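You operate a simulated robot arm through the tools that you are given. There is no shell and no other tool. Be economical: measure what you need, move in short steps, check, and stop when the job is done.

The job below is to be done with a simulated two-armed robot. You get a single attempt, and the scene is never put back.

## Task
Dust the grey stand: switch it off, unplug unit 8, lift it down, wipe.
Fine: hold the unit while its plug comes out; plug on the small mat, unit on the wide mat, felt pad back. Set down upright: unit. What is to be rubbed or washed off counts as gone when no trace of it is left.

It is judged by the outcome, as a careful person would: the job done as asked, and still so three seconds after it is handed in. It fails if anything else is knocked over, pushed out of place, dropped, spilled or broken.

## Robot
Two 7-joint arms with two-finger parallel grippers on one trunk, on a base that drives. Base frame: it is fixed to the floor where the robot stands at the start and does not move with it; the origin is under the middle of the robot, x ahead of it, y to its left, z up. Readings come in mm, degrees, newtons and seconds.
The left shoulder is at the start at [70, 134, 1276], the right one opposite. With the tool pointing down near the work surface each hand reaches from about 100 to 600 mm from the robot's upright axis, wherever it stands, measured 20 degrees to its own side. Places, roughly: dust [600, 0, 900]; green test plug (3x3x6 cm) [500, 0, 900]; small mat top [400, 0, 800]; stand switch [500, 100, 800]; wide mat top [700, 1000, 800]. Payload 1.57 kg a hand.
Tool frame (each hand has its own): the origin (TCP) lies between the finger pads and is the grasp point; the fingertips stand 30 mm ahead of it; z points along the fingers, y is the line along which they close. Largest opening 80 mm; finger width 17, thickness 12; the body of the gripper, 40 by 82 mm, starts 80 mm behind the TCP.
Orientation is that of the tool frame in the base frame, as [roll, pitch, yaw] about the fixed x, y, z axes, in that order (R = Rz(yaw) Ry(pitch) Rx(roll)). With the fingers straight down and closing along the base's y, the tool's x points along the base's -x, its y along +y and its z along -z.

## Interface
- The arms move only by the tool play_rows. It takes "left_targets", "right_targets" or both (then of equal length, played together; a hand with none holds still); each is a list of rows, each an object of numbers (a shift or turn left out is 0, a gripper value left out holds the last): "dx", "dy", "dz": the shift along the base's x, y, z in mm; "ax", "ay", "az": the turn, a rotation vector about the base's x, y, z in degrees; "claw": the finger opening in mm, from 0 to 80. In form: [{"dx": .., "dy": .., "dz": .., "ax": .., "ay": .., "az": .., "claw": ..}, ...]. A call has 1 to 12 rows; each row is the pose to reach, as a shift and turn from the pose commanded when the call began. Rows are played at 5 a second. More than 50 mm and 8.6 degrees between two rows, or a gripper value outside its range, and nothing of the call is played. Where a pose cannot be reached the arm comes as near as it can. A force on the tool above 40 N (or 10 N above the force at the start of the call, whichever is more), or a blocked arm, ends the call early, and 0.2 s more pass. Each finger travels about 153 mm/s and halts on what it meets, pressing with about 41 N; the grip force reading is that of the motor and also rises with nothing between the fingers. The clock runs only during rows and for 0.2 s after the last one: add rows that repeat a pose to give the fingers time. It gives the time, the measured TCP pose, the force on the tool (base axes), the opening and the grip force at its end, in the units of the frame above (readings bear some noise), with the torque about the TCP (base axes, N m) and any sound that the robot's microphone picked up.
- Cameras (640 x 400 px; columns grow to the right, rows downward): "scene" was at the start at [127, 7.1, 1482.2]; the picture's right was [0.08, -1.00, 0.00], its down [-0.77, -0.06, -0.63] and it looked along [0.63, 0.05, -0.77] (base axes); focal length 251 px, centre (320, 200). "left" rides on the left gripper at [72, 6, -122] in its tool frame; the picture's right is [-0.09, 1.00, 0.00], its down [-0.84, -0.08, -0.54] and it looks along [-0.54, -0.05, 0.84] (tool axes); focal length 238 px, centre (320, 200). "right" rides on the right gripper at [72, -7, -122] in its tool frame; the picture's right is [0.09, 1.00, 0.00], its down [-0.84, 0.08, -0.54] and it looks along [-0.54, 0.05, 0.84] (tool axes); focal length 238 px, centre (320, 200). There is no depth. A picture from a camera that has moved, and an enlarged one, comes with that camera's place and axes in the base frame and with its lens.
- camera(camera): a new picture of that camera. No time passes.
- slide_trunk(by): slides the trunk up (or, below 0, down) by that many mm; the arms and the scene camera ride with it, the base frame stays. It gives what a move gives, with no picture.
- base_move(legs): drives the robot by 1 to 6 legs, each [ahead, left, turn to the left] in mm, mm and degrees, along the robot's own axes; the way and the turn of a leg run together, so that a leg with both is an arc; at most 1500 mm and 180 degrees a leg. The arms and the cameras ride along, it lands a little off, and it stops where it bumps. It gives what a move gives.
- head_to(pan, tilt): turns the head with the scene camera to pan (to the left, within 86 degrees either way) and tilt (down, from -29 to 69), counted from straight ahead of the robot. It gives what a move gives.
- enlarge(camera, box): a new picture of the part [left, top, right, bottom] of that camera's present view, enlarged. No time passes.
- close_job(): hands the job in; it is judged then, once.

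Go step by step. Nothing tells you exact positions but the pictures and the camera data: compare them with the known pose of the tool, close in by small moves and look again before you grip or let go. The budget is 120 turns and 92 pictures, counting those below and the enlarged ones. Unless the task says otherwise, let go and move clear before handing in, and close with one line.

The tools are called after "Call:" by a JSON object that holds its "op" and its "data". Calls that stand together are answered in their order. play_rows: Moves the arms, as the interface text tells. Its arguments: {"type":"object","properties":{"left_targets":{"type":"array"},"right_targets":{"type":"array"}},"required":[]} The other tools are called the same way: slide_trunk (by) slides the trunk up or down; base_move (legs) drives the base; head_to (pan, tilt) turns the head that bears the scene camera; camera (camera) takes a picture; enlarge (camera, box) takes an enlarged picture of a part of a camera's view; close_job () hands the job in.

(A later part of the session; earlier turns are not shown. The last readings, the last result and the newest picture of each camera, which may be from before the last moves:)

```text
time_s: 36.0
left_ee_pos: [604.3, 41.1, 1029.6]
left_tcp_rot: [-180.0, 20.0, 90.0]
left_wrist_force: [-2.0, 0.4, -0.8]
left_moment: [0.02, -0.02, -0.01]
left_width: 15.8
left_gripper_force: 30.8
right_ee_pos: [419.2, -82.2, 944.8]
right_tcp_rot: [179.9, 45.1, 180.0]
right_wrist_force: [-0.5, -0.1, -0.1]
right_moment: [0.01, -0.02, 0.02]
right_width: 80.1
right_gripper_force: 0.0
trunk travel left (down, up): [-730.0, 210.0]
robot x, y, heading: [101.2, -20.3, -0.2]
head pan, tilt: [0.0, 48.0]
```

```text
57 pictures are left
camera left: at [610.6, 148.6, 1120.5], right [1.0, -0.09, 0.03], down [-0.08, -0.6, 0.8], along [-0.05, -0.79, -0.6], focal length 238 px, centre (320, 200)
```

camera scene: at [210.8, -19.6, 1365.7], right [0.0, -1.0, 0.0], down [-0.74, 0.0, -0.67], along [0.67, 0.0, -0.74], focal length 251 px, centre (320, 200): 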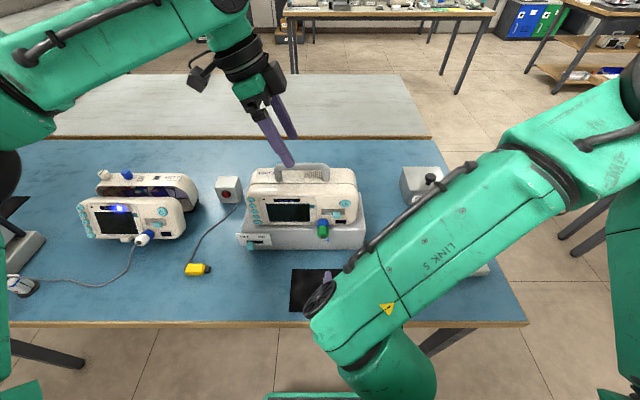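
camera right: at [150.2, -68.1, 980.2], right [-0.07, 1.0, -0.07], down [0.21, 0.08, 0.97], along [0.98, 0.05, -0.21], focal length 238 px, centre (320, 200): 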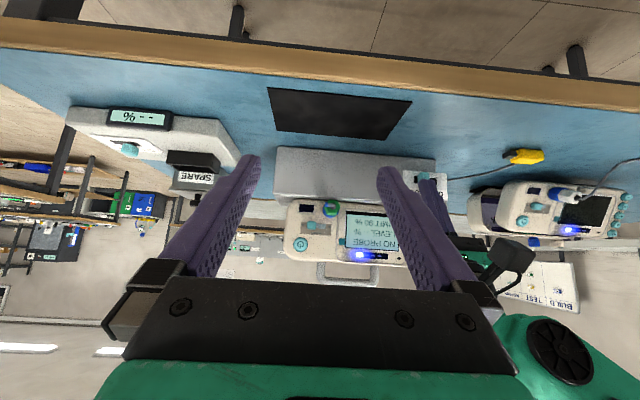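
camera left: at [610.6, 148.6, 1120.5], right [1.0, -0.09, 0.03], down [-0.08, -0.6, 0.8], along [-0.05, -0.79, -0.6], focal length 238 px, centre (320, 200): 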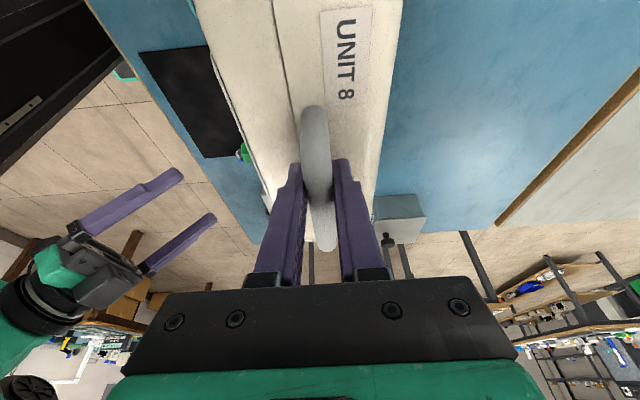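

The handle is held (15.8 mm). Now I look at the plug from the right hand's camera.

Call:
{"op": "camera", "data": {"camera": "right"}}

Call:
{"op": "enlarge", "data": {"camera": "right", "box": [300, 100, 460, 220]}}

```text
56 pictures are left
camera right: at [280.3, -89.3, 980.3], right [-0.06, 1.0, -0.07], down [0.21, 0.08, 0.97], along [0.98, 0.05, -0.21], focal length 238 px, centre (320, 200)
```

right: 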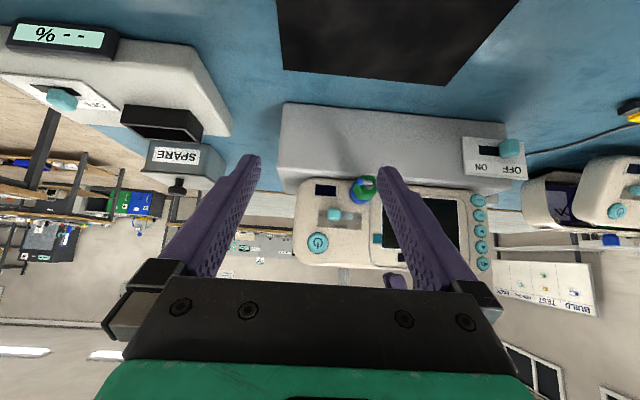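

```text
3.33 times, centred on (380, 160) of right
camera zoom: at [280.3, -89.3, 980.3], right [-0.06, 1.0, -0.07], down [0.21, 0.08, 0.97], along [0.98, 0.05, -0.21], focal length 794 px, centre (120, 333)
```

zoom: 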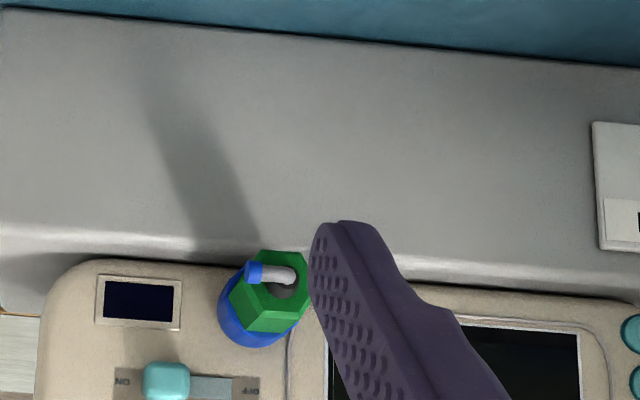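

The plug axis runs along x at about y −26, z 911, with the green body at x≈520–540. I set the right hand to a moderate forward-and-sideways lean and stage it in front of the plug.

Call:
{"op": "play_rows", "data": {"right_targets": [{"dx": 0, "dy": 10, "dz": -2, "ax": 5.9, "ay": 3.9, "az": 1.0, "claw": 66}, {"dx": 0, "dy": 20, "dz": -5, "ax": 11.9, "ay": 7.8, "az": 2.1}, {"dx": 0, "dy": 30, "dz": -8, "ax": 17.8, "ay": 11.7, "az": 3.1}, {"dx": 5, "dy": 40, "dz": -15, "ax": 23.8, "ay": 15.6, "az": 4.2}, {"dx": 15, "dy": 50, "dz": -20, "ax": 29.7, "ay": 19.5, "az": 5.2}, {"dx": 21, "dy": 50, "dz": -25, "ax": 29.7, "ay": 19.5, "az": 5.2}, {"dx": 21, "dy": 50, "dz": -25, "ax": 29.7, "ay": 19.5, "az": 5.2}]}}

Call:
{"op": "camera", "data": {"camera": "right"}}

```text
time_s: 37.6
left_ee_pos: [603.9, 38.7, 1029.6]
left_tcp_rot: [179.9, 20.1, 90.0]
left_wrist_force: [0.3, -0.6, 0.5]
left_moment: [-0.15, -0.01, 0.01]
left_width: 15.8
left_gripper_force: 31.7
right_ee_pos: [440.5, -31.5, 919.1]
right_tcp_rot: [147.5, 21.5, 166.7]
right_wrist_force: [-0.2, 0.2, -0.2]
right_moment: [-0.01, 0.02, 0.0]
right_width: 66.2
right_gripper_force: 0.0
trunk travel left (down, up): [-730.0, 210.0]
robot x, y, heading: [101.1, -22.0, 0.1]
head pan, tilt: [0.0, 48.0]
```

```text
54 pictures are left
camera right: at [322.2, -78.8, 985.7], right [-0.08, 0.88, 0.46], down [0.53, -0.36, 0.77], along [0.84, 0.31, -0.44], focal length 238 px, centre (320, 200)
```

right: 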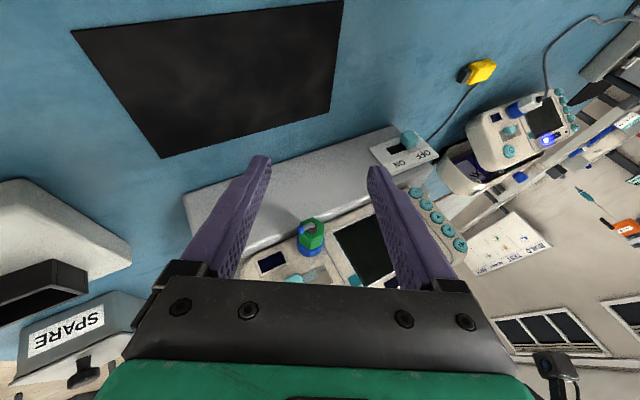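

Call:
{"op": "play_rows", "data": {"right_targets": [{"dx": 25}, {"dx": 45}, {"dx": 60}, {"dx": 60}]}}

Call:
{"op": "camera", "data": {"camera": "right"}}

```text
time_s: 38.6
left_ee_pos: [603.4, 39.0, 1029.1]
left_tcp_rot: [179.9, 20.1, 90.0]
left_wrist_force: [1.7, -1.0, 1.2]
left_moment: [-0.19, -0.01, -0.03]
left_width: 15.7
left_gripper_force: 31.5
right_ee_pos: [499.5, -33.5, 919.0]
right_tcp_rot: [147.5, 21.5, 166.7]
right_wrist_force: [-0.2, 0.6, 0.0]
right_moment: [-0.04, -0.04, 0.01]
right_width: 66.1
right_gripper_force: 0.0
trunk travel left (down, up): [-730.0, 210.0]
robot x, y, heading: [102.4, -19.5, 0.1]
head pan, tilt: [0.0, 48.0]
```

```text
53 pictures are left
camera right: at [382.1, -79.0, 986.0], right [-0.08, 0.88, 0.46], down [0.53, -0.36, 0.77], along [0.84, 0.31, -0.44], focal length 238 px, centre (320, 200)
```

right: 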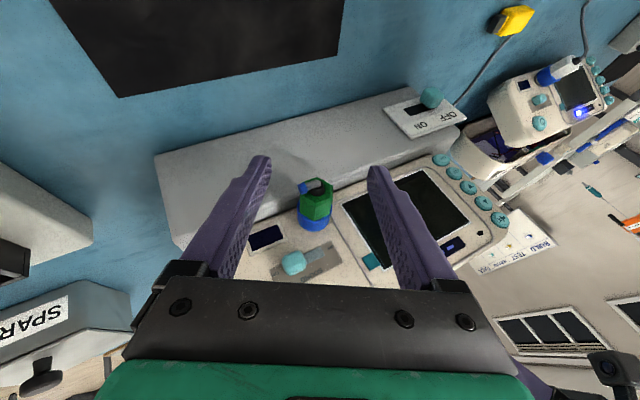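

Call:
{"op": "play_rows", "data": {"right_targets": [{"dx": 12, "dy": 1}, {"dx": 22, "dy": 2}, {"dx": 22, "dy": 2}]}}

Call:
{"op": "camera", "data": {"camera": "right"}}

```text
time_s: 39.4
left_ee_pos: [604.2, 38.9, 1029.9]
left_tcp_rot: [179.8, 20.0, 90.0]
left_wrist_force: [0.4, -0.1, 1.3]
left_moment: [-0.11, 0.01, 0.01]
left_width: 16.0
left_gripper_force: 31.7
right_ee_pos: [521.1, -31.4, 918.8]
right_tcp_rot: [147.5, 21.5, 166.8]
right_wrist_force: [0.2, -0.3, 0.8]
right_moment: [-0.01, 0.02, -0.01]
right_width: 66.0
right_gripper_force: 0.2
trunk travel left (down, up): [-730.0, 210.0]
robot x, y, heading: [101.0, -21.6, -0.2]
head pan, tilt: [0.0, 48.0]
```

```text
52 pictures are left
camera right: at [403.8, -77.4, 985.7], right [-0.08, 0.88, 0.46], down [0.53, -0.36, 0.77], along [0.84, 0.31, -0.44], focal length 238 px, centre (320, 200)
```

right: 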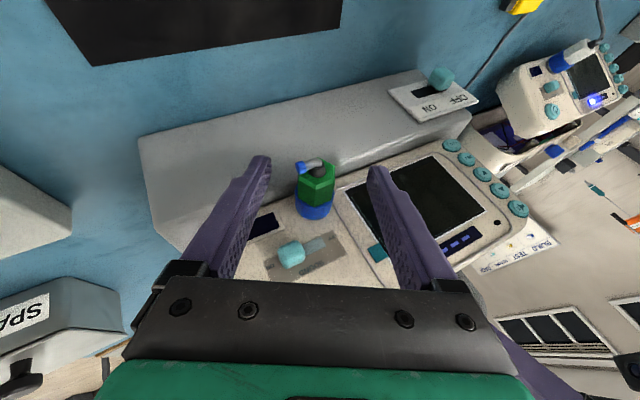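

Call:
{"op": "play_rows", "data": {"right_targets": [{"dy": -1, "claw": 45}, {"dy": -1, "claw": 34}, {"dy": -1, "claw": 25}, {"dy": -1, "claw": 10}, {"dy": -1, "claw": 10}]}}

Call:
{"op": "camera", "data": {"camera": "right"}}

```text
time_s: 40.6
left_ee_pos: [605.3, 39.6, 1029.3]
left_tcp_rot: [179.9, 20.1, 90.0]
left_wrist_force: [0.4, 6.2, 5.1]
left_moment: [-0.24, 0.04, -0.26]
left_width: 15.7
left_gripper_force: 31.4
right_ee_pos: [521.6, -33.1, 919.2]
right_tcp_rot: [147.6, 21.4, 166.8]
right_wrist_force: [-0.7, -7.5, -7.5]
right_moment: [-0.01, -0.05, -0.21]
right_width: 20.8
right_gripper_force: 34.4
trunk travel left (down, up): [-730.0, 210.0]
robot x, y, heading: [102.7, -23.4, -0.4]
head pan, tilt: [0.0, 48.0]
```

```text
51 pictures are left
camera right: at [403.8, -78.7, 985.2], right [-0.08, 0.88, 0.46], down [0.53, -0.36, 0.77], along [0.84, 0.31, -0.44], focal length 238 px, centre (320, 200)
```

right: 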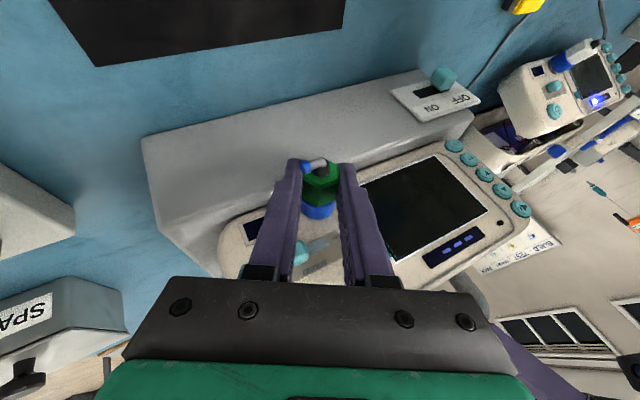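

Plug gripped (20.8 mm). I centre the grip slightly and pull straight back along −x while the left hand holds the unit.

Call:
{"op": "play_rows", "data": {"right_targets": [{"dy": 1.5, "dz": 1}, {"dx": -4, "dy": 1.5, "dz": 1}, {"dx": -8, "dy": 1.5, "dz": 1}, {"dx": -14, "dy": 1.5, "dz": 1}, {"dx": -20, "dy": 1.5, "dz": 1}, {"dx": -28, "dy": 1.5, "dz": 1}, {"dx": -36, "dy": 1.5, "dz": 1}, {"dx": -45, "dy": 1.5, "dz": 1}, {"dx": -55, "dy": 1.5, "dz": 1}, {"dx": -55, "dy": 1.5, "dz": 1}]}}

Call:
{"op": "camera", "data": {"camera": "right"}}

Call:
{"op": "camera", "data": {"camera": "scene"}}

```text
time_s: 42.8
left_ee_pos: [603.8, 40.2, 1028.4]
left_tcp_rot: [-179.9, 20.0, 90.0]
left_wrist_force: [-1.5, -1.0, 0.4]
left_moment: [-0.51, -0.07, -0.21]
left_width: 15.8
left_gripper_force: 31.3
right_ee_pos: [466.6, -29.3, 921.6]
right_tcp_rot: [147.5, 21.5, 166.8]
right_wrist_force: [0.0, -0.6, 0.6]
right_moment: [0.01, 0.01, -0.01]
right_width: 20.8
right_gripper_force: 34.8
trunk travel left (down, up): [-730.0, 210.0]
robot x, y, heading: [104.6, -21.7, -0.2]
head pan, tilt: [0.0, 48.0]
```

```text
50 pictures are left
camera right: at [349.1, -75.8, 986.7], right [-0.08, 0.88, 0.46], down [0.53, -0.36, 0.77], along [0.84, 0.31, -0.44], focal length 238 px, centre (320, 200)
```

right: 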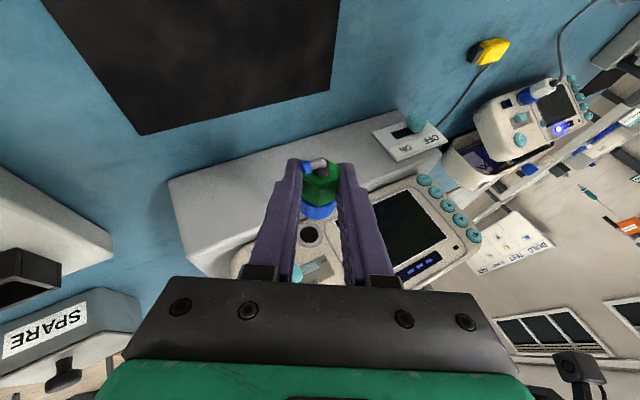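

```text
49 pictures are left
camera scene: at [231.0, -19.6, 1365.7], right [0.0, -1.0, 0.0], down [-0.74, 0.0, -0.67], along [0.67, 0.0, -0.74], focal length 251 px, centre (320, 200)
```

scene: 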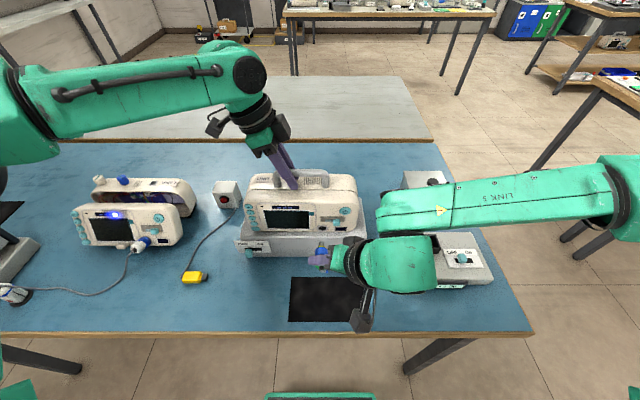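

The plug is out and the socket is empty. I carry it over the small mat (about x 394–491, y −123…50) and level the hand for a low set-down.

Call:
{"op": "play_rows", "data": {"right_targets": [{"dx": -10, "dy": -5, "ax": -6, "ay": 2, "az": 0.5}, {"dx": -20, "dy": -12, "dz": -5, "ax": -12, "ay": 3.9, "az": 1}, {"dx": -30, "dy": -20, "dz": -15, "ax": -18, "ay": 5.9, "az": 1.6}, {"dx": -38, "dy": -28, "dz": -30, "ax": -24, "ay": 7.8, "az": 2.1}, {"dx": -42, "dy": -32, "dz": -45, "ax": -29.9, "ay": 9.8, "az": 2.6}, {"dx": -42, "dy": -32, "dz": -66, "ax": -29.9, "ay": 9.8, "az": 2.6}, {"dx": -42, "dy": -32, "dz": -66, "ax": -29.9, "ay": 9.8, "az": 2.6}]}}

Call:
{"op": "camera", "data": {"camera": "right"}}

Call:
{"op": "enlarge", "data": {"camera": "scene", "box": [250, 150, 410, 350]}}

```text
time_s: 44.4
left_ee_pos: [604.2, 40.1, 1029.5]
left_tcp_rot: [-180.0, 19.9, 90.1]
left_wrist_force: [-0.5, 0.1, 0.1]
left_moment: [0.09, -0.01, -0.12]
left_width: 16.1
left_gripper_force: 31.0
right_ee_pos: [425.6, -60.9, 854.2]
right_tcp_rot: [-180.0, 15.0, -180.0]
right_wrist_force: [0.5, 0.1, -0.6]
right_moment: [0.0, -0.03, -0.02]
right_width: 20.8
right_gripper_force: 34.3
trunk travel left (down, up): [-730.0, 210.0]
robot x, y, heading: [101.4, -21.3, -0.2]
head pan, tilt: [0.0, 48.0]
```

```text
48 pictures are left
camera right: at [323.2, -68.4, 953.8], right [-0.09, 1.0, -0.02], down [0.67, 0.08, 0.74], along [0.74, 0.05, -0.67], focal length 238 px, centre (320, 200)
```

right: 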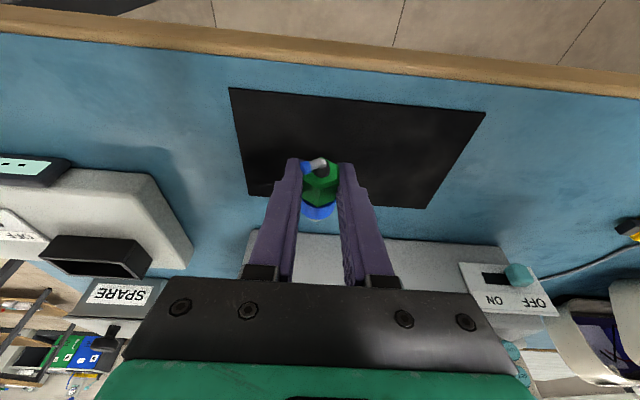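

```text
2.00 times, centred on (330, 250) of scene
camera zoom: at [231.4, -19.3, 1365.7], right [0.0, -1.0, 0.0], down [-0.74, 0.0, -0.67], along [0.67, 0.0, -0.74], focal length 502 px, centre (300, 100)
```

zoom: 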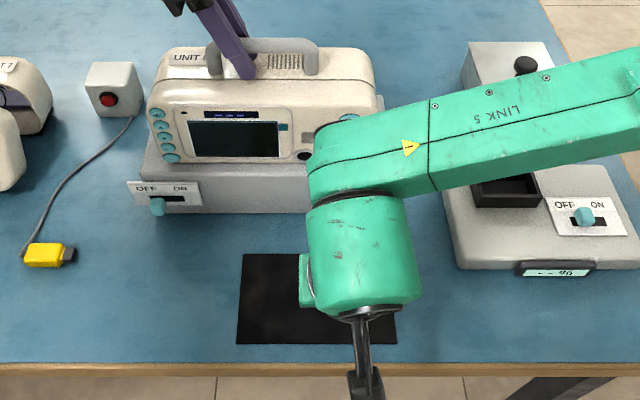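

Call:
{"op": "play_rows", "data": {"right_targets": [{"dx": -8, "dz": -8}, {"dx": -8, "dz": -13}, {"dx": -8, "dz": -16}, {"dx": -8, "dz": -18}, {"dx": -8, "dz": -19}, {"dx": -8, "dz": -19}]}}

Call:
{"op": "camera", "data": {"camera": "right"}}

```text
time_s: 45.8
left_ee_pos: [605.2, 39.0, 1029.5]
left_tcp_rot: [179.9, 20.1, 90.0]
left_wrist_force: [0.1, 1.3, 0.5]
left_moment: [0.35, 0.01, -0.12]
left_width: 15.8
left_gripper_force: 31.1
right_ee_pos: [416.8, -61.7, 834.4]
right_tcp_rot: [180.0, 15.0, 179.9]
right_wrist_force: [-0.6, -0.4, -1.5]
right_moment: [-0.01, -0.01, -0.03]
right_width: 20.9
right_gripper_force: 34.2
trunk travel left (down, up): [-730.0, 210.0]
robot x, y, heading: [101.1, -20.5, 0.0]
head pan, tilt: [0.0, 48.0]
```

```text
46 pictures are left
camera right: at [314.9, -68.3, 935.0], right [-0.09, 1.0, -0.02], down [0.67, 0.08, 0.74], along [0.74, 0.05, -0.67], focal length 238 px, centre (320, 200)
```

right: 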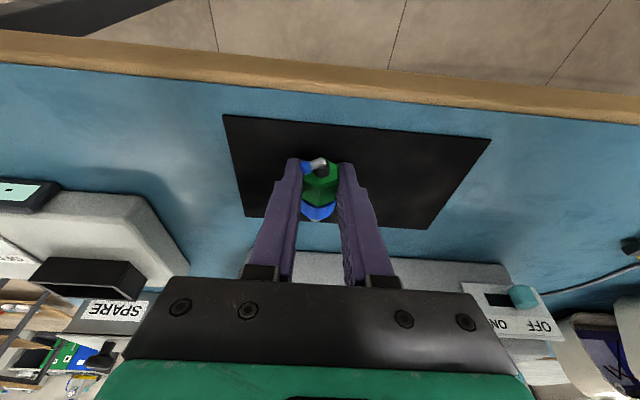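

Call:
{"op": "play_rows", "data": {"right_targets": [{"dz": -1}, {"dz": -2}, {"dz": -3}, {"dz": -3}]}}

```text
time_s: 46.8
left_ee_pos: [604.0, 39.1, 1029.1]
left_tcp_rot: [-180.0, 20.0, 90.0]
left_wrist_force: [0.0, 0.7, 0.4]
left_moment: [0.14, -0.01, 0.03]
left_width: 15.8
left_gripper_force: 31.5
right_ee_pos: [417.4, -61.6, 834.1]
right_tcp_rot: [179.9, 15.2, 179.9]
right_wrist_force: [0.3, -1.5, 17.5]
right_moment: [-0.1, 0.04, 0.12]
right_width: 20.8
right_gripper_force: 33.6
trunk travel left (down, up): [-730.0, 210.0]
robot x, y, heading: [99.3, -15.1, -0.2]
head pan, tilt: [0.0, 48.0]
```

Contact with the mat. I ease off slightly and open gently.

Call:
{"op": "play_rows", "data": {"right_targets": [{"dz": 2}, {"dz": 2, "claw": 23}, {"dz": 2, "claw": 27}, {"dz": 2, "claw": 40}, {"dz": 2, "claw": 50}, {"dz": 2, "claw": 50}]}}

Call:
{"op": "camera", "data": {"camera": "right"}}

```text
time_s: 48.2
left_ee_pos: [604.9, 39.8, 1028.8]
left_tcp_rot: [-180.0, 20.1, 90.0]
left_wrist_force: [0.6, -0.1, -0.2]
left_moment: [-0.2, -0.01, 0.0]
left_width: 15.7
left_gripper_force: 30.8
right_ee_pos: [417.5, -62.2, 834.2]
right_tcp_rot: [180.0, 14.9, 180.0]
right_wrist_force: [0.1, 0.1, 0.6]
right_moment: [0.03, -0.02, -0.03]
right_width: 50.1
right_gripper_force: 0.1
trunk travel left (down, up): [-730.0, 210.0]
robot x, y, heading: [101.6, -17.6, 0.2]
head pan, tilt: [0.0, 48.0]
```

```text
45 pictures are left
camera right: at [315.0, -68.7, 933.7], right [-0.09, 1.0, -0.02], down [0.67, 0.08, 0.74], along [0.74, 0.05, -0.67], focal length 238 px, centre (320, 200)
```

right: 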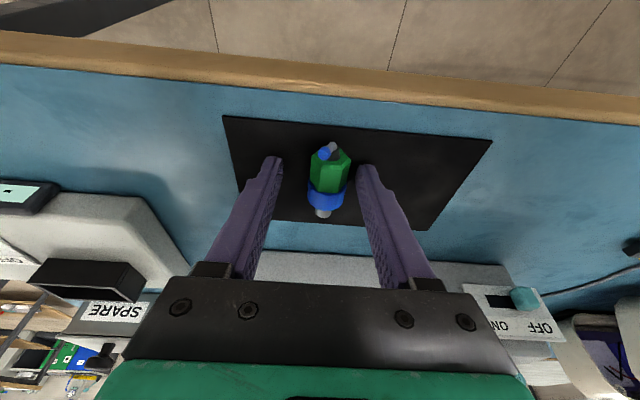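

The plug rests inside the small mat. I lift the right hand clear and move it back.

Call:
{"op": "play_rows", "data": {"right_targets": [{"dz": 40}, {"dz": 80}, {"dx": -20, "dy": -30, "dz": 120}, {"dx": -40, "dy": -60, "dz": 160}, {"dx": -50, "dy": -95, "dz": 190}, {"dx": -50, "dy": -120, "dz": 220}, {"dx": -50, "dy": -120, "dz": 220}]}}

Call:
{"op": "play_rows", "data": {"left_targets": [{"claw": 20}, {"claw": 30}, {"claw": 36}, {"claw": 36}]}}

Call:
{"op": "base_move", "data": {"legs": [[0, -21, 0]]}}

Call:
{"op": "camera", "data": {"camera": "left"}}

Call:
{"op": "camera", "data": {"camera": "scene"}}

```text
refused: row 3 steps farther than a row can; nothing moved
```

```text
time_s: 49.2
left_ee_pos: [603.5, 39.0, 1029.8]
left_tcp_rot: [180.0, 20.0, 90.0]
left_wrist_force: [-0.4, 0.1, -0.1]
left_moment: [0.0, 0.0, 0.01]
left_width: 35.9
left_gripper_force: 0.1
right_ee_pos: [417.4, -61.8, 834.3]
right_tcp_rot: [180.0, 15.0, 179.8]
right_wrist_force: [-0.4, 0.0, 0.0]
right_moment: [0.01, 0.01, 0.0]
right_width: 50.1
right_gripper_force: 0.2
trunk travel left (down, up): [-730.0, 210.0]
robot x, y, heading: [99.2, -20.2, 0.1]
head pan, tilt: [0.0, 48.0]
```

```text
time_s: 50.0
left_ee_pos: [604.7, 22.7, 1029.8]
left_tcp_rot: [-180.0, 20.2, 90.1]
left_wrist_force: [0.3, 1.8, 0.3]
left_moment: [-0.06, 0.03, 0.0]
left_width: 36.0
left_gripper_force: 0.1
right_ee_pos: [417.9, -78.7, 834.6]
right_tcp_rot: [-179.8, 15.0, 180.0]
right_wrist_force: [-0.3, -0.5, 0.0]
right_moment: [-0.02, 0.0, -0.02]
right_width: 49.9
right_gripper_force: 0.1
trunk travel left (down, up): [-730.0, 210.0]
robot x, y, heading: [99.7, -41.6, 0.2]
head pan, tilt: [0.0, 48.0]
```

```text
44 pictures are left
camera left: at [611.0, 132.0, 1119.8], right [1.0, -0.09, 0.03], down [-0.08, -0.6, 0.8], along [-0.05, -0.8, -0.6], focal length 238 px, centre (320, 200)
```

left: 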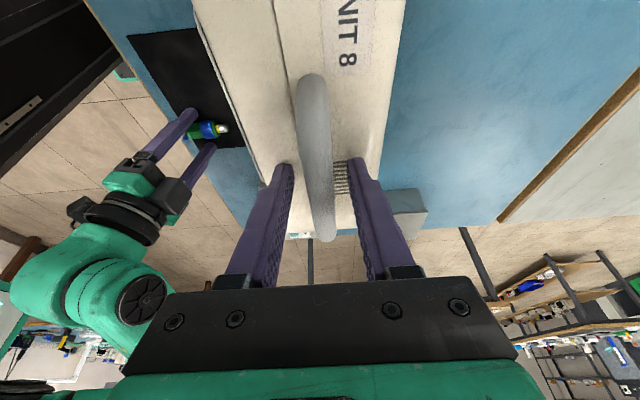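

```text
43 pictures are left
camera scene: at [230.8, -35.8, 1365.7], right [0.0, -1.0, 0.0], down [-0.74, 0.0, -0.67], along [0.67, 0.0, -0.74], focal length 251 px, centre (320, 200)
```

scene: 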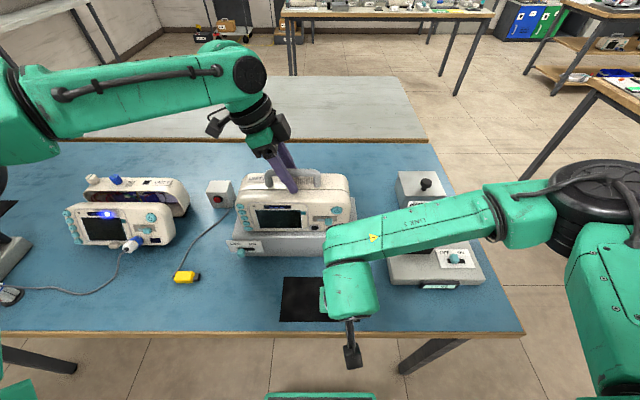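

The right-hand lift had been refused, so the base shift nudged its open fingers around the plug. I'll check the plug before lifting straight up.

Call:
{"op": "camera", "data": {"camera": "right"}}

```text
42 pictures are left
camera right: at [314.4, -86.5, 934.0], right [-0.09, 1.0, -0.03], down [0.67, 0.08, 0.74], along [0.74, 0.05, -0.67], focal length 238 px, centre (320, 200)
```

right: 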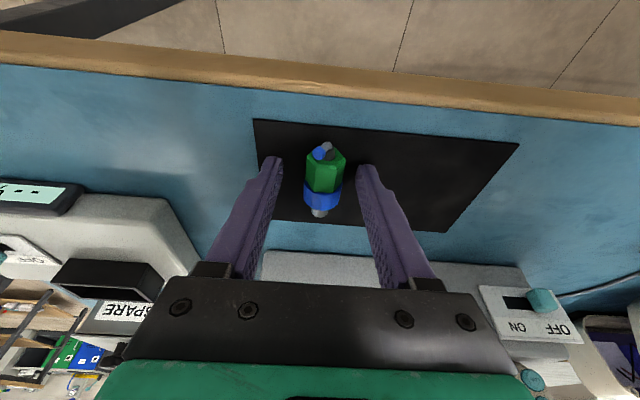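

Plug is still well on the mat, clear of both fingers. Lifting the right hand straight up, then back.

Call:
{"op": "play_rows", "data": {"right_targets": [{"dz": 40}, {"dz": 80}, {"dx": -15, "dy": -15, "dz": 120}, {"dx": -30, "dy": -35, "dz": 155}, {"dx": -40, "dy": -60, "dz": 185}, {"dx": -50, "dy": -85, "dz": 215}, {"dx": -50, "dy": -85, "dz": 215}]}}

Call:
{"op": "play_rows", "data": {"left_targets": [{"claw": 25}, {"claw": 18}, {"claw": 5}, {"claw": 0}, {"claw": 0}, {"claw": 0}]}}

```text
time_s: 51.6
left_ee_pos: [604.6, 19.9, 1028.2]
left_tcp_rot: [-180.0, 20.1, 90.1]
left_wrist_force: [-0.4, 0.8, -0.3]
left_moment: [0.01, -0.01, -0.04]
left_width: 36.0
left_gripper_force: 0.0
right_ee_pos: [367.1, -166.4, 1048.7]
right_tcp_rot: [-179.8, 15.0, -179.9]
right_wrist_force: [0.1, -0.1, -0.8]
right_moment: [-0.02, -0.01, 0.03]
right_width: 49.9
right_gripper_force: 0.1
trunk travel left (down, up): [-730.0, 210.0]
robot x, y, heading: [103.9, -40.6, -0.2]
head pan, tilt: [0.0, 48.0]
```

```text
time_s: 53.0
left_ee_pos: [605.1, 18.4, 1028.9]
left_tcp_rot: [179.9, 20.1, 90.1]
left_wrist_force: [2.0, 1.0, 1.1]
left_moment: [-0.22, -0.02, -0.06]
left_width: 15.8
left_gripper_force: 31.3
right_ee_pos: [366.9, -166.4, 1048.3]
right_tcp_rot: [179.9, 15.0, -180.0]
right_wrist_force: [0.9, -0.2, 0.9]
right_moment: [-0.02, -0.01, 0.03]
right_width: 50.3
right_gripper_force: 0.2
trunk travel left (down, up): [-730.0, 210.0]
robot x, y, heading: [99.0, -42.1, -0.1]
head pan, tilt: [0.0, 48.0]
```

Regripped near the handle's middle. I lift a little with the trunk and check how the unit hangs.

Call:
{"op": "slide_trunk", "data": {"by": 25}}

Call:
{"op": "camera", "data": {"camera": "scene"}}

Call:
{"op": "camera", "data": {"camera": "right"}}

```text
time_s: 53.7
left_ee_pos: [605.1, 17.6, 1052.8]
left_tcp_rot: [-180.0, 19.9, 90.2]
left_wrist_force: [-0.4, 0.2, -8.3]
left_moment: [0.0, 0.01, -0.04]
left_width: 15.6
left_gripper_force: 31.5
right_ee_pos: [368.4, -167.2, 1072.5]
right_tcp_rot: [-179.9, 15.0, 179.9]
right_wrist_force: [0.3, -0.4, 0.0]
right_moment: [-0.01, 0.01, -0.03]
right_width: 49.9
right_gripper_force: 0.1
trunk travel left (down, up): [-755.0, 185.0]
robot x, y, heading: [101.9, -40.1, 0.3]
head pan, tilt: [0.0, 48.0]
```

```text
41 pictures are left
camera scene: at [232.0, -40.4, 1390.6], right [0.0, -1.0, 0.0], down [-0.74, 0.0, -0.67], along [0.67, 0.0, -0.74], focal length 251 px, centre (320, 200)
```

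scene: 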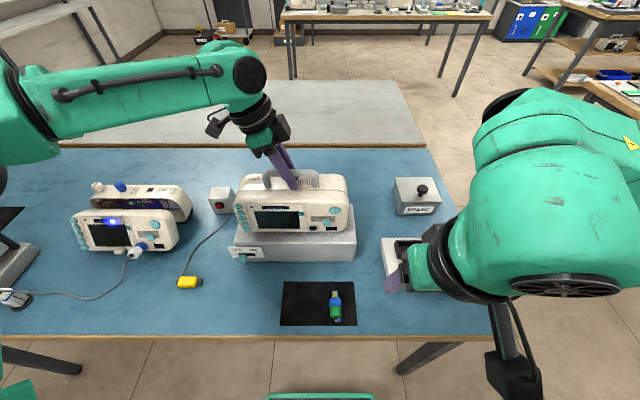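

```text
40 pictures are left
camera right: at [265.5, -174.4, 1173.0], right [-0.09, 1.0, -0.02], down [0.67, 0.08, 0.74], along [0.74, 0.05, -0.67], focal length 238 px, centre (320, 200)
```

right: 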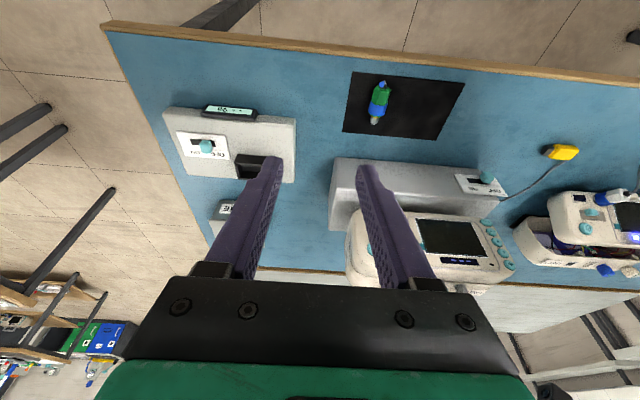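

The unit hangs level (about 0.85 kg). I raise it further and drive left toward the wide mat, pausing midway to look.

Call:
{"op": "slide_trunk", "data": {"by": 140}}

Call:
{"op": "base_move", "data": {"legs": [[0, 450, 0]]}}

Call:
{"op": "head_to", "data": {"pan": 45, "tilt": 45}}

Call:
{"op": "camera", "data": {"camera": "scene"}}

```text
time_s: 55.4
left_ee_pos: [606.4, 18.8, 1194.5]
left_tcp_rot: [-179.9, 20.0, 90.0]
left_wrist_force: [-0.3, -0.2, -8.4]
left_moment: [0.0, 0.0, -0.03]
left_width: 16.1
left_gripper_force: 31.1
right_ee_pos: [367.8, -167.3, 1212.0]
right_tcp_rot: [-179.9, 14.9, 180.0]
right_wrist_force: [0.0, 0.1, 0.1]
right_moment: [-0.03, 0.02, 0.02]
right_width: 50.0
right_gripper_force: 0.0
trunk travel left (down, up): [-895.0, 45.0]
robot x, y, heading: [103.8, -41.5, 0.1]
head pan, tilt: [0.0, 48.0]
```

```text
time_s: 58.1
left_ee_pos: [609.0, 464.0, 1193.4]
left_tcp_rot: [180.0, 20.0, 89.7]
left_wrist_force: [0.4, 0.2, -9.5]
left_moment: [0.02, -0.03, 0.0]
left_width: 15.8
left_gripper_force: 31.3
right_ee_pos: [368.0, 278.4, 1212.6]
right_tcp_rot: [179.9, 15.0, 179.6]
right_wrist_force: [0.6, 1.0, 0.4]
right_moment: [0.01, 0.0, -0.02]
right_width: 50.0
right_gripper_force: 0.1
trunk travel left (down, up): [-895.0, 45.0]
robot x, y, heading: [102.0, 407.9, -0.5]
head pan, tilt: [0.0, 48.0]
```

```text
time_s: 59.2
left_ee_pos: [606.4, 464.4, 1193.8]
left_tcp_rot: [-179.9, 20.0, 89.7]
left_wrist_force: [-0.1, -0.1, -8.3]
left_moment: [0.01, -0.04, -0.02]
left_width: 15.8
left_gripper_force: 31.7
right_ee_pos: [368.7, 281.4, 1212.5]
right_tcp_rot: [-180.0, 15.0, 179.6]
right_wrist_force: [-0.5, -0.2, -0.3]
right_moment: [0.01, 0.01, -0.04]
right_width: 50.1
right_gripper_force: 0.2
trunk travel left (down, up): [-895.0, 45.0]
robot x, y, heading: [99.4, 406.7, -0.4]
head pan, tilt: [45.0, 45.0]
```

```text
39 pictures are left
camera scene: at [213.1, 465.8, 1534.8], right [0.7, -0.71, 0.0], down [-0.5, -0.5, -0.71], along [0.5, 0.5, -0.71], focal length 251 px, centre (320, 200)
```

scene: 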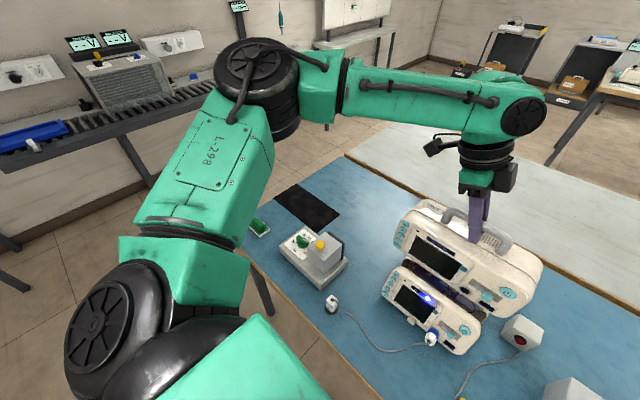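

Call:
{"op": "base_move", "data": {"legs": [[0, 530, 0.4], [50, 0, 0]]}}

Call:
{"op": "head_to", "data": {"pan": 8, "tilt": 52}}

Call:
{"op": "camera", "data": {"camera": "scene"}}

Call:
{"op": "camera", "data": {"camera": "left"}}

```text
time_s: 62.8
left_ee_pos: [649.6, 996.3, 1198.6]
left_tcp_rot: [179.4, 20.0, 89.6]
left_wrist_force: [-2.4, 0.0, -7.7]
left_moment: [0.01, 0.01, 0.04]
left_width: 15.7
left_gripper_force: 31.3
right_ee_pos: [411.8, 811.3, 1214.6]
right_tcp_rot: [180.0, 15.5, 179.6]
right_wrist_force: [-1.1, 0.4, 0.5]
right_moment: [0.0, -0.05, 0.0]
right_width: 50.1
right_gripper_force: 0.0
trunk travel left (down, up): [-895.0, 45.0]
robot x, y, heading: [155.7, 940.9, -0.2]
head pan, tilt: [45.0, 45.0]
```

```text
time_s: 63.8
left_ee_pos: [660.8, 997.3, 1192.9]
left_tcp_rot: [-179.8, 20.0, 89.8]
left_wrist_force: [0.0, -0.4, -8.7]
left_moment: [0.0, 0.02, 0.03]
left_width: 15.7
left_gripper_force: 31.1
right_ee_pos: [424.7, 811.6, 1212.5]
right_tcp_rot: [180.0, 14.9, 179.8]
right_wrist_force: [0.5, -0.9, 0.0]
right_moment: [-0.01, 0.0, 0.08]
right_width: 49.9
right_gripper_force: 0.2
trunk travel left (down, up): [-895.0, 45.0]
robot x, y, heading: [149.6, 934.9, -0.2]
head pan, tilt: [8.0, 52.0]
```

```text
38 pictures are left
camera scene: at [283.8, 949.9, 1525.0], right [0.14, -0.99, 0.0], down [-0.78, -0.11, -0.61], along [0.61, 0.08, -0.79], focal length 251 px, centre (320, 200)
```

scene: 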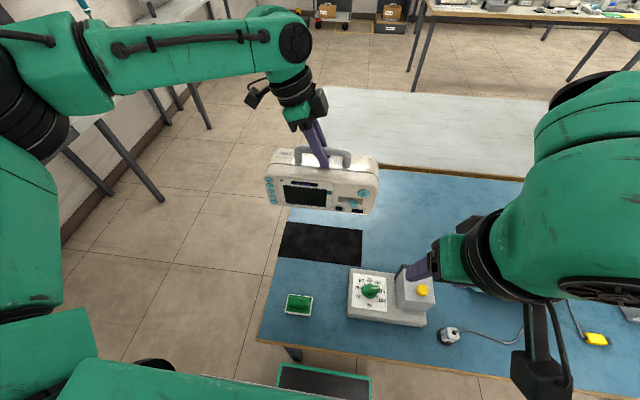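

```text
37 pictures are left
camera left: at [668.3, 1106.0, 1283.6], right [1.0, -0.09, 0.03], down [-0.08, -0.6, 0.8], along [-0.06, -0.79, -0.6], focal length 238 px, centre (320, 200)
```

left: 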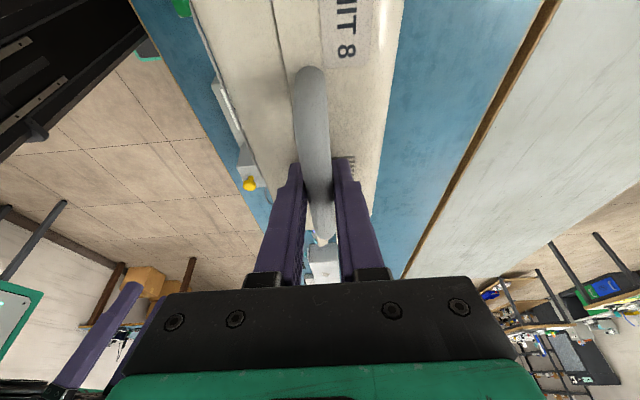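

The mat centre is about (671,996); the unit's centre is about 14 mm short in x. I correct that and raise the right hand clear before lowering.

Call:
{"op": "play_rows", "data": {"left_targets": [{"dx": 7}, {"dx": 14}, {"dx": 14}, {"dx": 14}, {"dx": 14}], "right_targets": [{"dx": -15, "dz": 35}, {"dx": -30, "dy": -10, "dz": 70}, {"dx": -50, "dy": -20, "dz": 105}, {"dx": -60, "dy": -30, "dz": 130}, {"dx": -60, "dy": -30, "dz": 130}]}}

Call:
{"op": "slide_trunk", "data": {"by": -200}}

Call:
{"op": "camera", "data": {"camera": "scene"}}

Call:
{"op": "camera", "data": {"camera": "right"}}

```text
time_s: 64.3
left_ee_pos: [666.6, 997.6, 1192.9]
left_tcp_rot: [-179.7, 20.1, 89.9]
left_wrist_force: [0.5, -0.1, -8.3]
left_moment: [0.0, -0.01, -0.02]
left_width: 15.8
left_gripper_force: 31.8
right_ee_pos: [411.1, 811.8, 1252.1]
right_tcp_rot: [179.8, 15.8, 178.9]
right_wrist_force: [1.8, 1.2, -1.1]
right_moment: [-0.09, 0.18, -0.03]
right_width: 50.2
right_gripper_force: 0.0
trunk travel left (down, up): [-895.0, 45.0]
robot x, y, heading: [157.6, 936.9, -0.3]
head pan, tilt: [8.0, 52.0]
stopped in row 2 (right hand): the force on the tool passed its limit at 98 N (the readings are from after the stop); the commanded pose is now the measured one
```

```text
time_s: 66.5
left_ee_pos: [666.3, 997.2, 993.8]
left_tcp_rot: [-179.9, 20.1, 89.8]
left_wrist_force: [0.3, 0.8, -9.5]
left_moment: [0.06, -0.01, -0.02]
left_width: 16.1
left_gripper_force: 31.8
right_ee_pos: [409.8, 810.9, 1052.5]
right_tcp_rot: [179.9, 15.8, 178.9]
right_wrist_force: [4.3, -0.3, 2.6]
right_moment: [-0.01, 0.82, -0.03]
right_width: 50.0
right_gripper_force: 0.1
trunk travel left (down, up): [-695.0, 245.0]
robot x, y, heading: [155.3, 936.5, -0.1]
head pan, tilt: [8.0, 52.0]
```

```text
36 pictures are left
camera scene: at [281.0, 949.4, 1325.3], right [0.14, -0.99, 0.0], down [-0.78, -0.11, -0.61], along [0.61, 0.08, -0.79], focal length 251 px, centre (320, 200)
```

scene: 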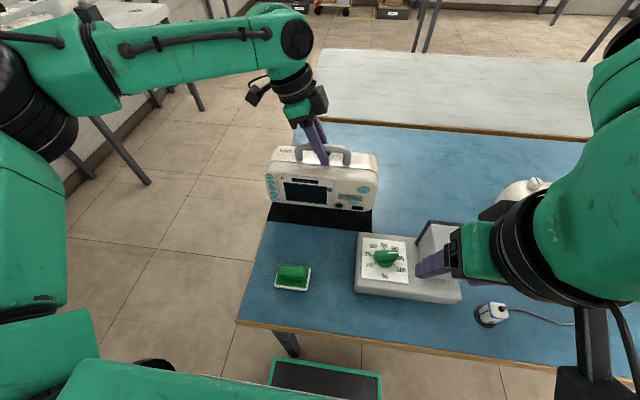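

```text
35 pictures are left
camera right: at [305.9, 805.0, 1149.9], right [-0.07, 1.0, -0.02], down [0.66, 0.06, 0.75], along [0.75, 0.04, -0.66], focal length 238 px, centre (320, 200)
```

right: 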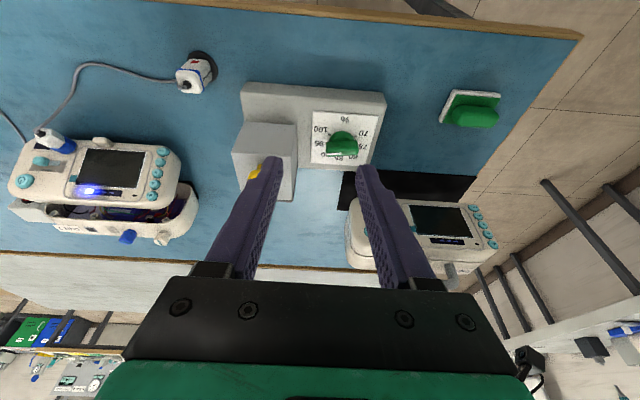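

A self-contact stopped the right hand; I relieve that and finish the x correction, then lower further.

Call:
{"op": "play_rows", "data": {"left_targets": [{"dx": 4}, {"dx": 8}, {"dx": 8}], "right_targets": [{"dx": 8, "dz": -5}, {"dx": 15, "dz": -10}, {"dx": 15, "dz": -10}]}}

Call:
{"op": "slide_trunk", "data": {"by": -36}}

Call:
{"op": "enlarge", "data": {"camera": "scene", "box": [230, 100, 410, 300]}}

Call:
{"op": "camera", "data": {"camera": "right"}}

```text
time_s: 67.3
left_ee_pos: [672.1, 1000.0, 993.7]
left_tcp_rot: [-180.0, 20.1, 89.8]
left_wrist_force: [-0.2, 0.5, -8.5]
left_moment: [0.01, -0.01, 0.05]
left_width: 15.7
left_gripper_force: 31.6
left hand out of reach, approached as far as the arm can: row 2, 3
right_ee_pos: [425.1, 810.7, 1042.2]
right_tcp_rot: [179.8, 15.8, 178.8]
right_wrist_force: [0.1, 0.7, 0.7]
right_moment: [-0.02, -0.01, -0.01]
right_width: 50.0
right_gripper_force: 0.1
trunk travel left (down, up): [-695.0, 245.0]
robot x, y, heading: [158.6, 937.8, -0.4]
head pan, tilt: [8.0, 52.0]
```

```text
time_s: 68.1
left_ee_pos: [670.3, 1000.2, 957.6]
left_tcp_rot: [-179.9, 20.2, 89.7]
left_wrist_force: [-0.4, -0.1, -8.9]
left_moment: [0.03, 0.03, 0.01]
left_width: 15.6
left_gripper_force: 31.9
right_ee_pos: [424.0, 810.8, 1006.1]
right_tcp_rot: [179.9, 15.8, 178.9]
right_wrist_force: [0.0, -0.5, 0.0]
right_moment: [-0.01, -0.01, -0.02]
right_width: 50.0
right_gripper_force: 0.0
trunk travel left (down, up): [-659.0, 281.0]
robot x, y, heading: [155.0, 935.9, -0.2]
head pan, tilt: [8.0, 52.0]
```

```text
2.00 times, centred on (320, 200) of scene
camera zoom: at [280.8, 949.5, 1289.2], right [0.14, -0.99, 0.0], down [-0.78, -0.11, -0.61], along [0.61, 0.08, -0.79], focal length 502 px, centre (320, 200)
```

zoom: 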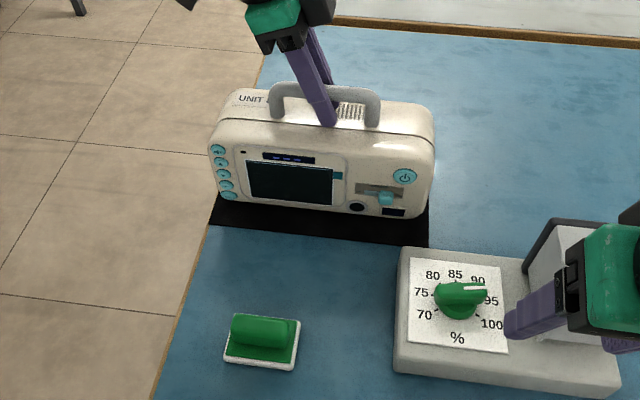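

```text
33 pictures are left
camera right: at [320.7, 804.9, 1103.5], right [-0.07, 1.0, -0.02], down [0.66, 0.06, 0.75], along [0.75, 0.04, -0.66], focal length 238 px, centre (320, 200)
```

right: 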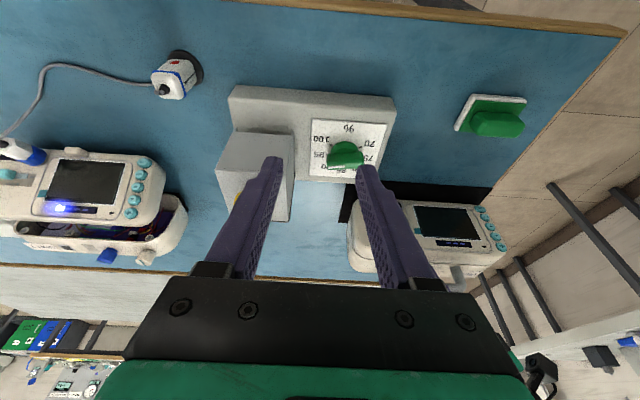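

Unit is over the mat with margin on all sides. I lower by small arm steps until the weight comes off the wrist.

Call:
{"op": "play_rows", "data": {"left_targets": [{"dz": -4}, {"dz": -8}, {"dz": -11}, {"dz": -13}, {"dz": -13}]}}

```text
time_s: 69.3
left_ee_pos: [670.6, 998.6, 944.4]
left_tcp_rot: [179.9, 20.1, 89.9]
left_wrist_force: [0.1, -0.8, -8.6]
left_moment: [-0.01, -0.01, -0.02]
left_width: 15.7
left_gripper_force: 31.3
right_ee_pos: [424.5, 809.9, 1005.4]
right_tcp_rot: [180.0, 15.8, 179.0]
right_wrist_force: [-0.7, 0.3, -0.1]
right_moment: [0.02, -0.04, 0.04]
right_width: 50.1
right_gripper_force: 0.0
trunk travel left (down, up): [-659.0, 281.0]
robot x, y, heading: [153.4, 939.4, -0.3]
head pan, tilt: [8.0, 52.0]
```

Call:
{"op": "play_rows", "data": {"left_targets": [{"dz": -1.5}, {"dz": -3}, {"dz": -4.5}, {"dz": -4.5}]}}

```text
time_s: 70.3
left_ee_pos: [669.9, 997.6, 942.0]
left_tcp_rot: [179.6, 20.2, 89.7]
left_wrist_force: [4.3, 0.3, 3.8]
left_moment: [0.92, -0.03, -0.23]
left_width: 15.7
left_gripper_force: 31.4
right_ee_pos: [423.9, 810.5, 1004.7]
right_tcp_rot: [179.9, 15.9, 178.9]
right_wrist_force: [-0.1, 0.2, 0.7]
right_moment: [0.01, -0.03, -0.03]
right_width: 49.9
right_gripper_force: 0.0
trunk travel left (down, up): [-659.0, 281.0]
robot x, y, heading: [152.5, 934.7, -0.1]
head pan, tilt: [8.0, 52.0]
```

Contact at TCP z≈942. Quick look before releasing.

Call:
{"op": "enlarge", "data": {"camera": "scene", "box": [250, 80, 390, 230]}}

Call:
{"op": "play_rows", "data": {"left_targets": [{"claw": 17}, {"claw": 20}, {"claw": 26}, {"claw": 36}, {"claw": 36}]}}

Call:
{"op": "enlarge", "data": {"camera": "scene", "box": [230, 80, 410, 300]}}

```text
2.67 times, centred on (320, 155) of scene
camera zoom: at [280.2, 948.7, 1289.5], right [0.13, -0.99, 0.0], down [-0.78, -0.11, -0.62], along [0.61, 0.08, -0.79], focal length 670 px, centre (320, 320)
```

zoom: 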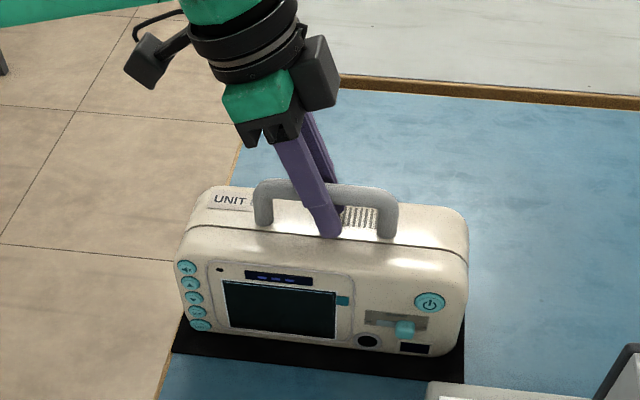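

```text
time_s: 71.5
left_ee_pos: [669.3, 1000.0, 939.7]
left_tcp_rot: [179.9, 20.3, 89.8]
left_wrist_force: [0.0, 0.2, -0.3]
left_moment: [0.0, 0.02, -0.02]
left_width: 35.9
left_gripper_force: 0.1
right_ee_pos: [423.4, 810.7, 1006.4]
right_tcp_rot: [179.8, 15.8, 178.9]
right_wrist_force: [-0.3, 0.5, -0.3]
right_moment: [0.01, -0.01, -0.03]
right_width: 50.0
right_gripper_force: 0.1
trunk travel left (down, up): [-659.0, 281.0]
robot x, y, heading: [155.6, 934.5, -0.3]
head pan, tilt: [8.0, 52.0]
```

```text
1.82 times, centred on (320, 190) of scene
camera zoom: at [279.5, 949.3, 1289.4], right [0.14, -0.99, 0.0], down [-0.78, -0.11, -0.62], along [0.61, 0.08, -0.79], focal length 456 px, centre (320, 218)
```

zoom: 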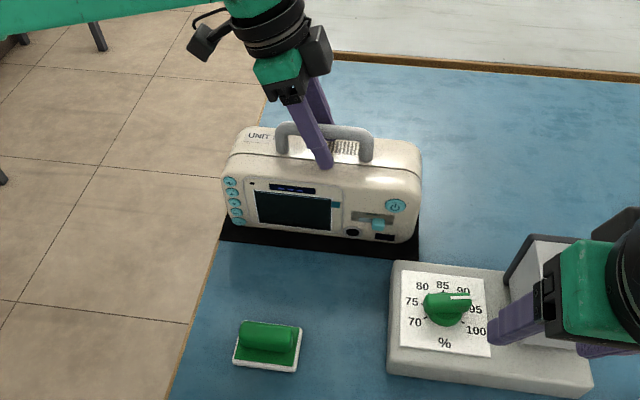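

The unit stands upright on the wide mat. I raise both hands clear, then bring the left hand over the felt pad.

Call:
{"op": "play_rows", "data": {"left_targets": [{"dz": 20}, {"dz": 45}, {"dz": 70}, {"dz": 70}]}}

Call:
{"op": "slide_trunk", "data": {"by": 80}}

Call:
{"op": "play_rows", "data": {"left_targets": [{"dx": -40, "dy": 5, "ax": 4}, {"dx": -80, "dy": 10, "ax": 8}, {"dx": -120, "dy": 15, "ax": 12}, {"dx": -160, "dy": 22, "ax": 16}, {"dx": -195, "dy": 30, "ax": 20, "claw": 60}, {"dx": -202, "dy": 32, "dz": -40, "ax": 20}, {"dx": -202, "dy": 32, "dz": -80, "ax": 20}, {"dx": -202, "dy": 32, "dz": -120, "ax": 20}, {"dx": -202, "dy": 32, "dz": -120, "ax": 20}]}}

Call:
{"op": "camera", "data": {"camera": "left"}}

Call:
{"op": "camera", "data": {"camera": "scene"}}

```text
time_s: 72.5
left_ee_pos: [669.5, 1000.7, 1011.4]
left_tcp_rot: [179.8, 20.2, 89.8]
left_wrist_force: [-0.8, 0.1, 0.7]
left_moment: [-0.01, -0.04, -0.01]
left_width: 36.1
left_gripper_force: 0.1
right_ee_pos: [423.4, 809.6, 1005.3]
right_tcp_rot: [179.9, 16.0, 179.0]
right_wrist_force: [-0.4, -0.5, -0.6]
right_moment: [-0.01, 0.0, 0.01]
right_width: 50.0
right_gripper_force: 0.1
trunk travel left (down, up): [-659.0, 281.0]
robot x, y, heading: [152.8, 940.1, -0.0]
head pan, tilt: [8.0, 52.0]
```

```text
time_s: 73.7
left_ee_pos: [669.5, 1000.3, 1091.1]
left_tcp_rot: [179.7, 20.2, 89.9]
left_wrist_force: [-0.3, -0.3, 0.0]
left_moment: [-0.01, -0.02, 0.0]
left_width: 36.0
left_gripper_force: 0.1
right_ee_pos: [422.8, 810.1, 1086.1]
right_tcp_rot: [179.8, 15.9, 178.9]
right_wrist_force: [-0.4, 0.6, -0.2]
right_moment: [0.02, 0.04, 0.02]
right_width: 50.0
right_gripper_force: 0.0
trunk travel left (down, up): [-739.0, 201.0]
robot x, y, heading: [152.4, 935.7, -0.2]
head pan, tilt: [8.0, 52.0]
```

```text
time_s: 75.7
left_ee_pos: [474.2, 1030.6, 984.3]
left_tcp_rot: [179.8, 0.3, 89.8]
left_wrist_force: [0.3, 0.0, 0.2]
left_moment: [0.02, -0.01, -0.01]
left_width: 60.3
left_gripper_force: 0.0
left hand out of reach, approached as far as the arm can: row 8, 9
right_ee_pos: [422.7, 811.3, 1087.1]
right_tcp_rot: [179.9, 15.9, 179.0]
right_wrist_force: [0.3, -0.1, -0.9]
right_moment: [0.0, 0.0, -0.02]
right_width: 49.9
right_gripper_force: 0.1
trunk travel left (down, up): [-739.0, 201.0]
robot x, y, heading: [152.8, 934.7, -0.2]
head pan, tilt: [8.0, 52.0]
```

```text
30 pictures are left
camera left: at [480.8, 1102.4, 1105.7], right [1.0, -0.1, 0.0], down [-0.08, -0.83, 0.55], along [-0.05, -0.54, -0.84], focal length 238 px, centre (320, 200)
```

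left: 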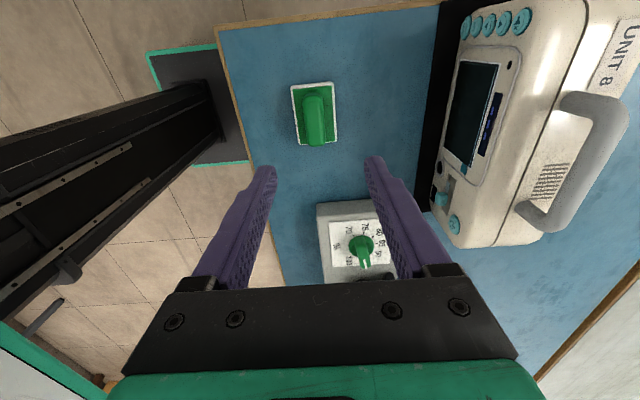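

```text
29 pictures are left
camera scene: at [279.6, 950.1, 1369.4], right [0.14, -0.99, 0.0], down [-0.78, -0.11, -0.62], along [0.61, 0.08, -0.79], focal length 251 px, centre (320, 200)
```

scene: 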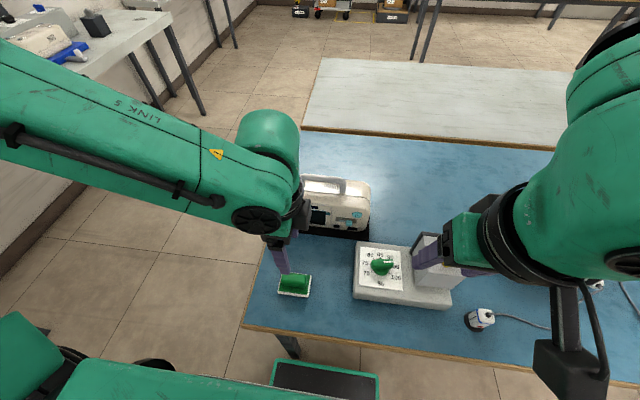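

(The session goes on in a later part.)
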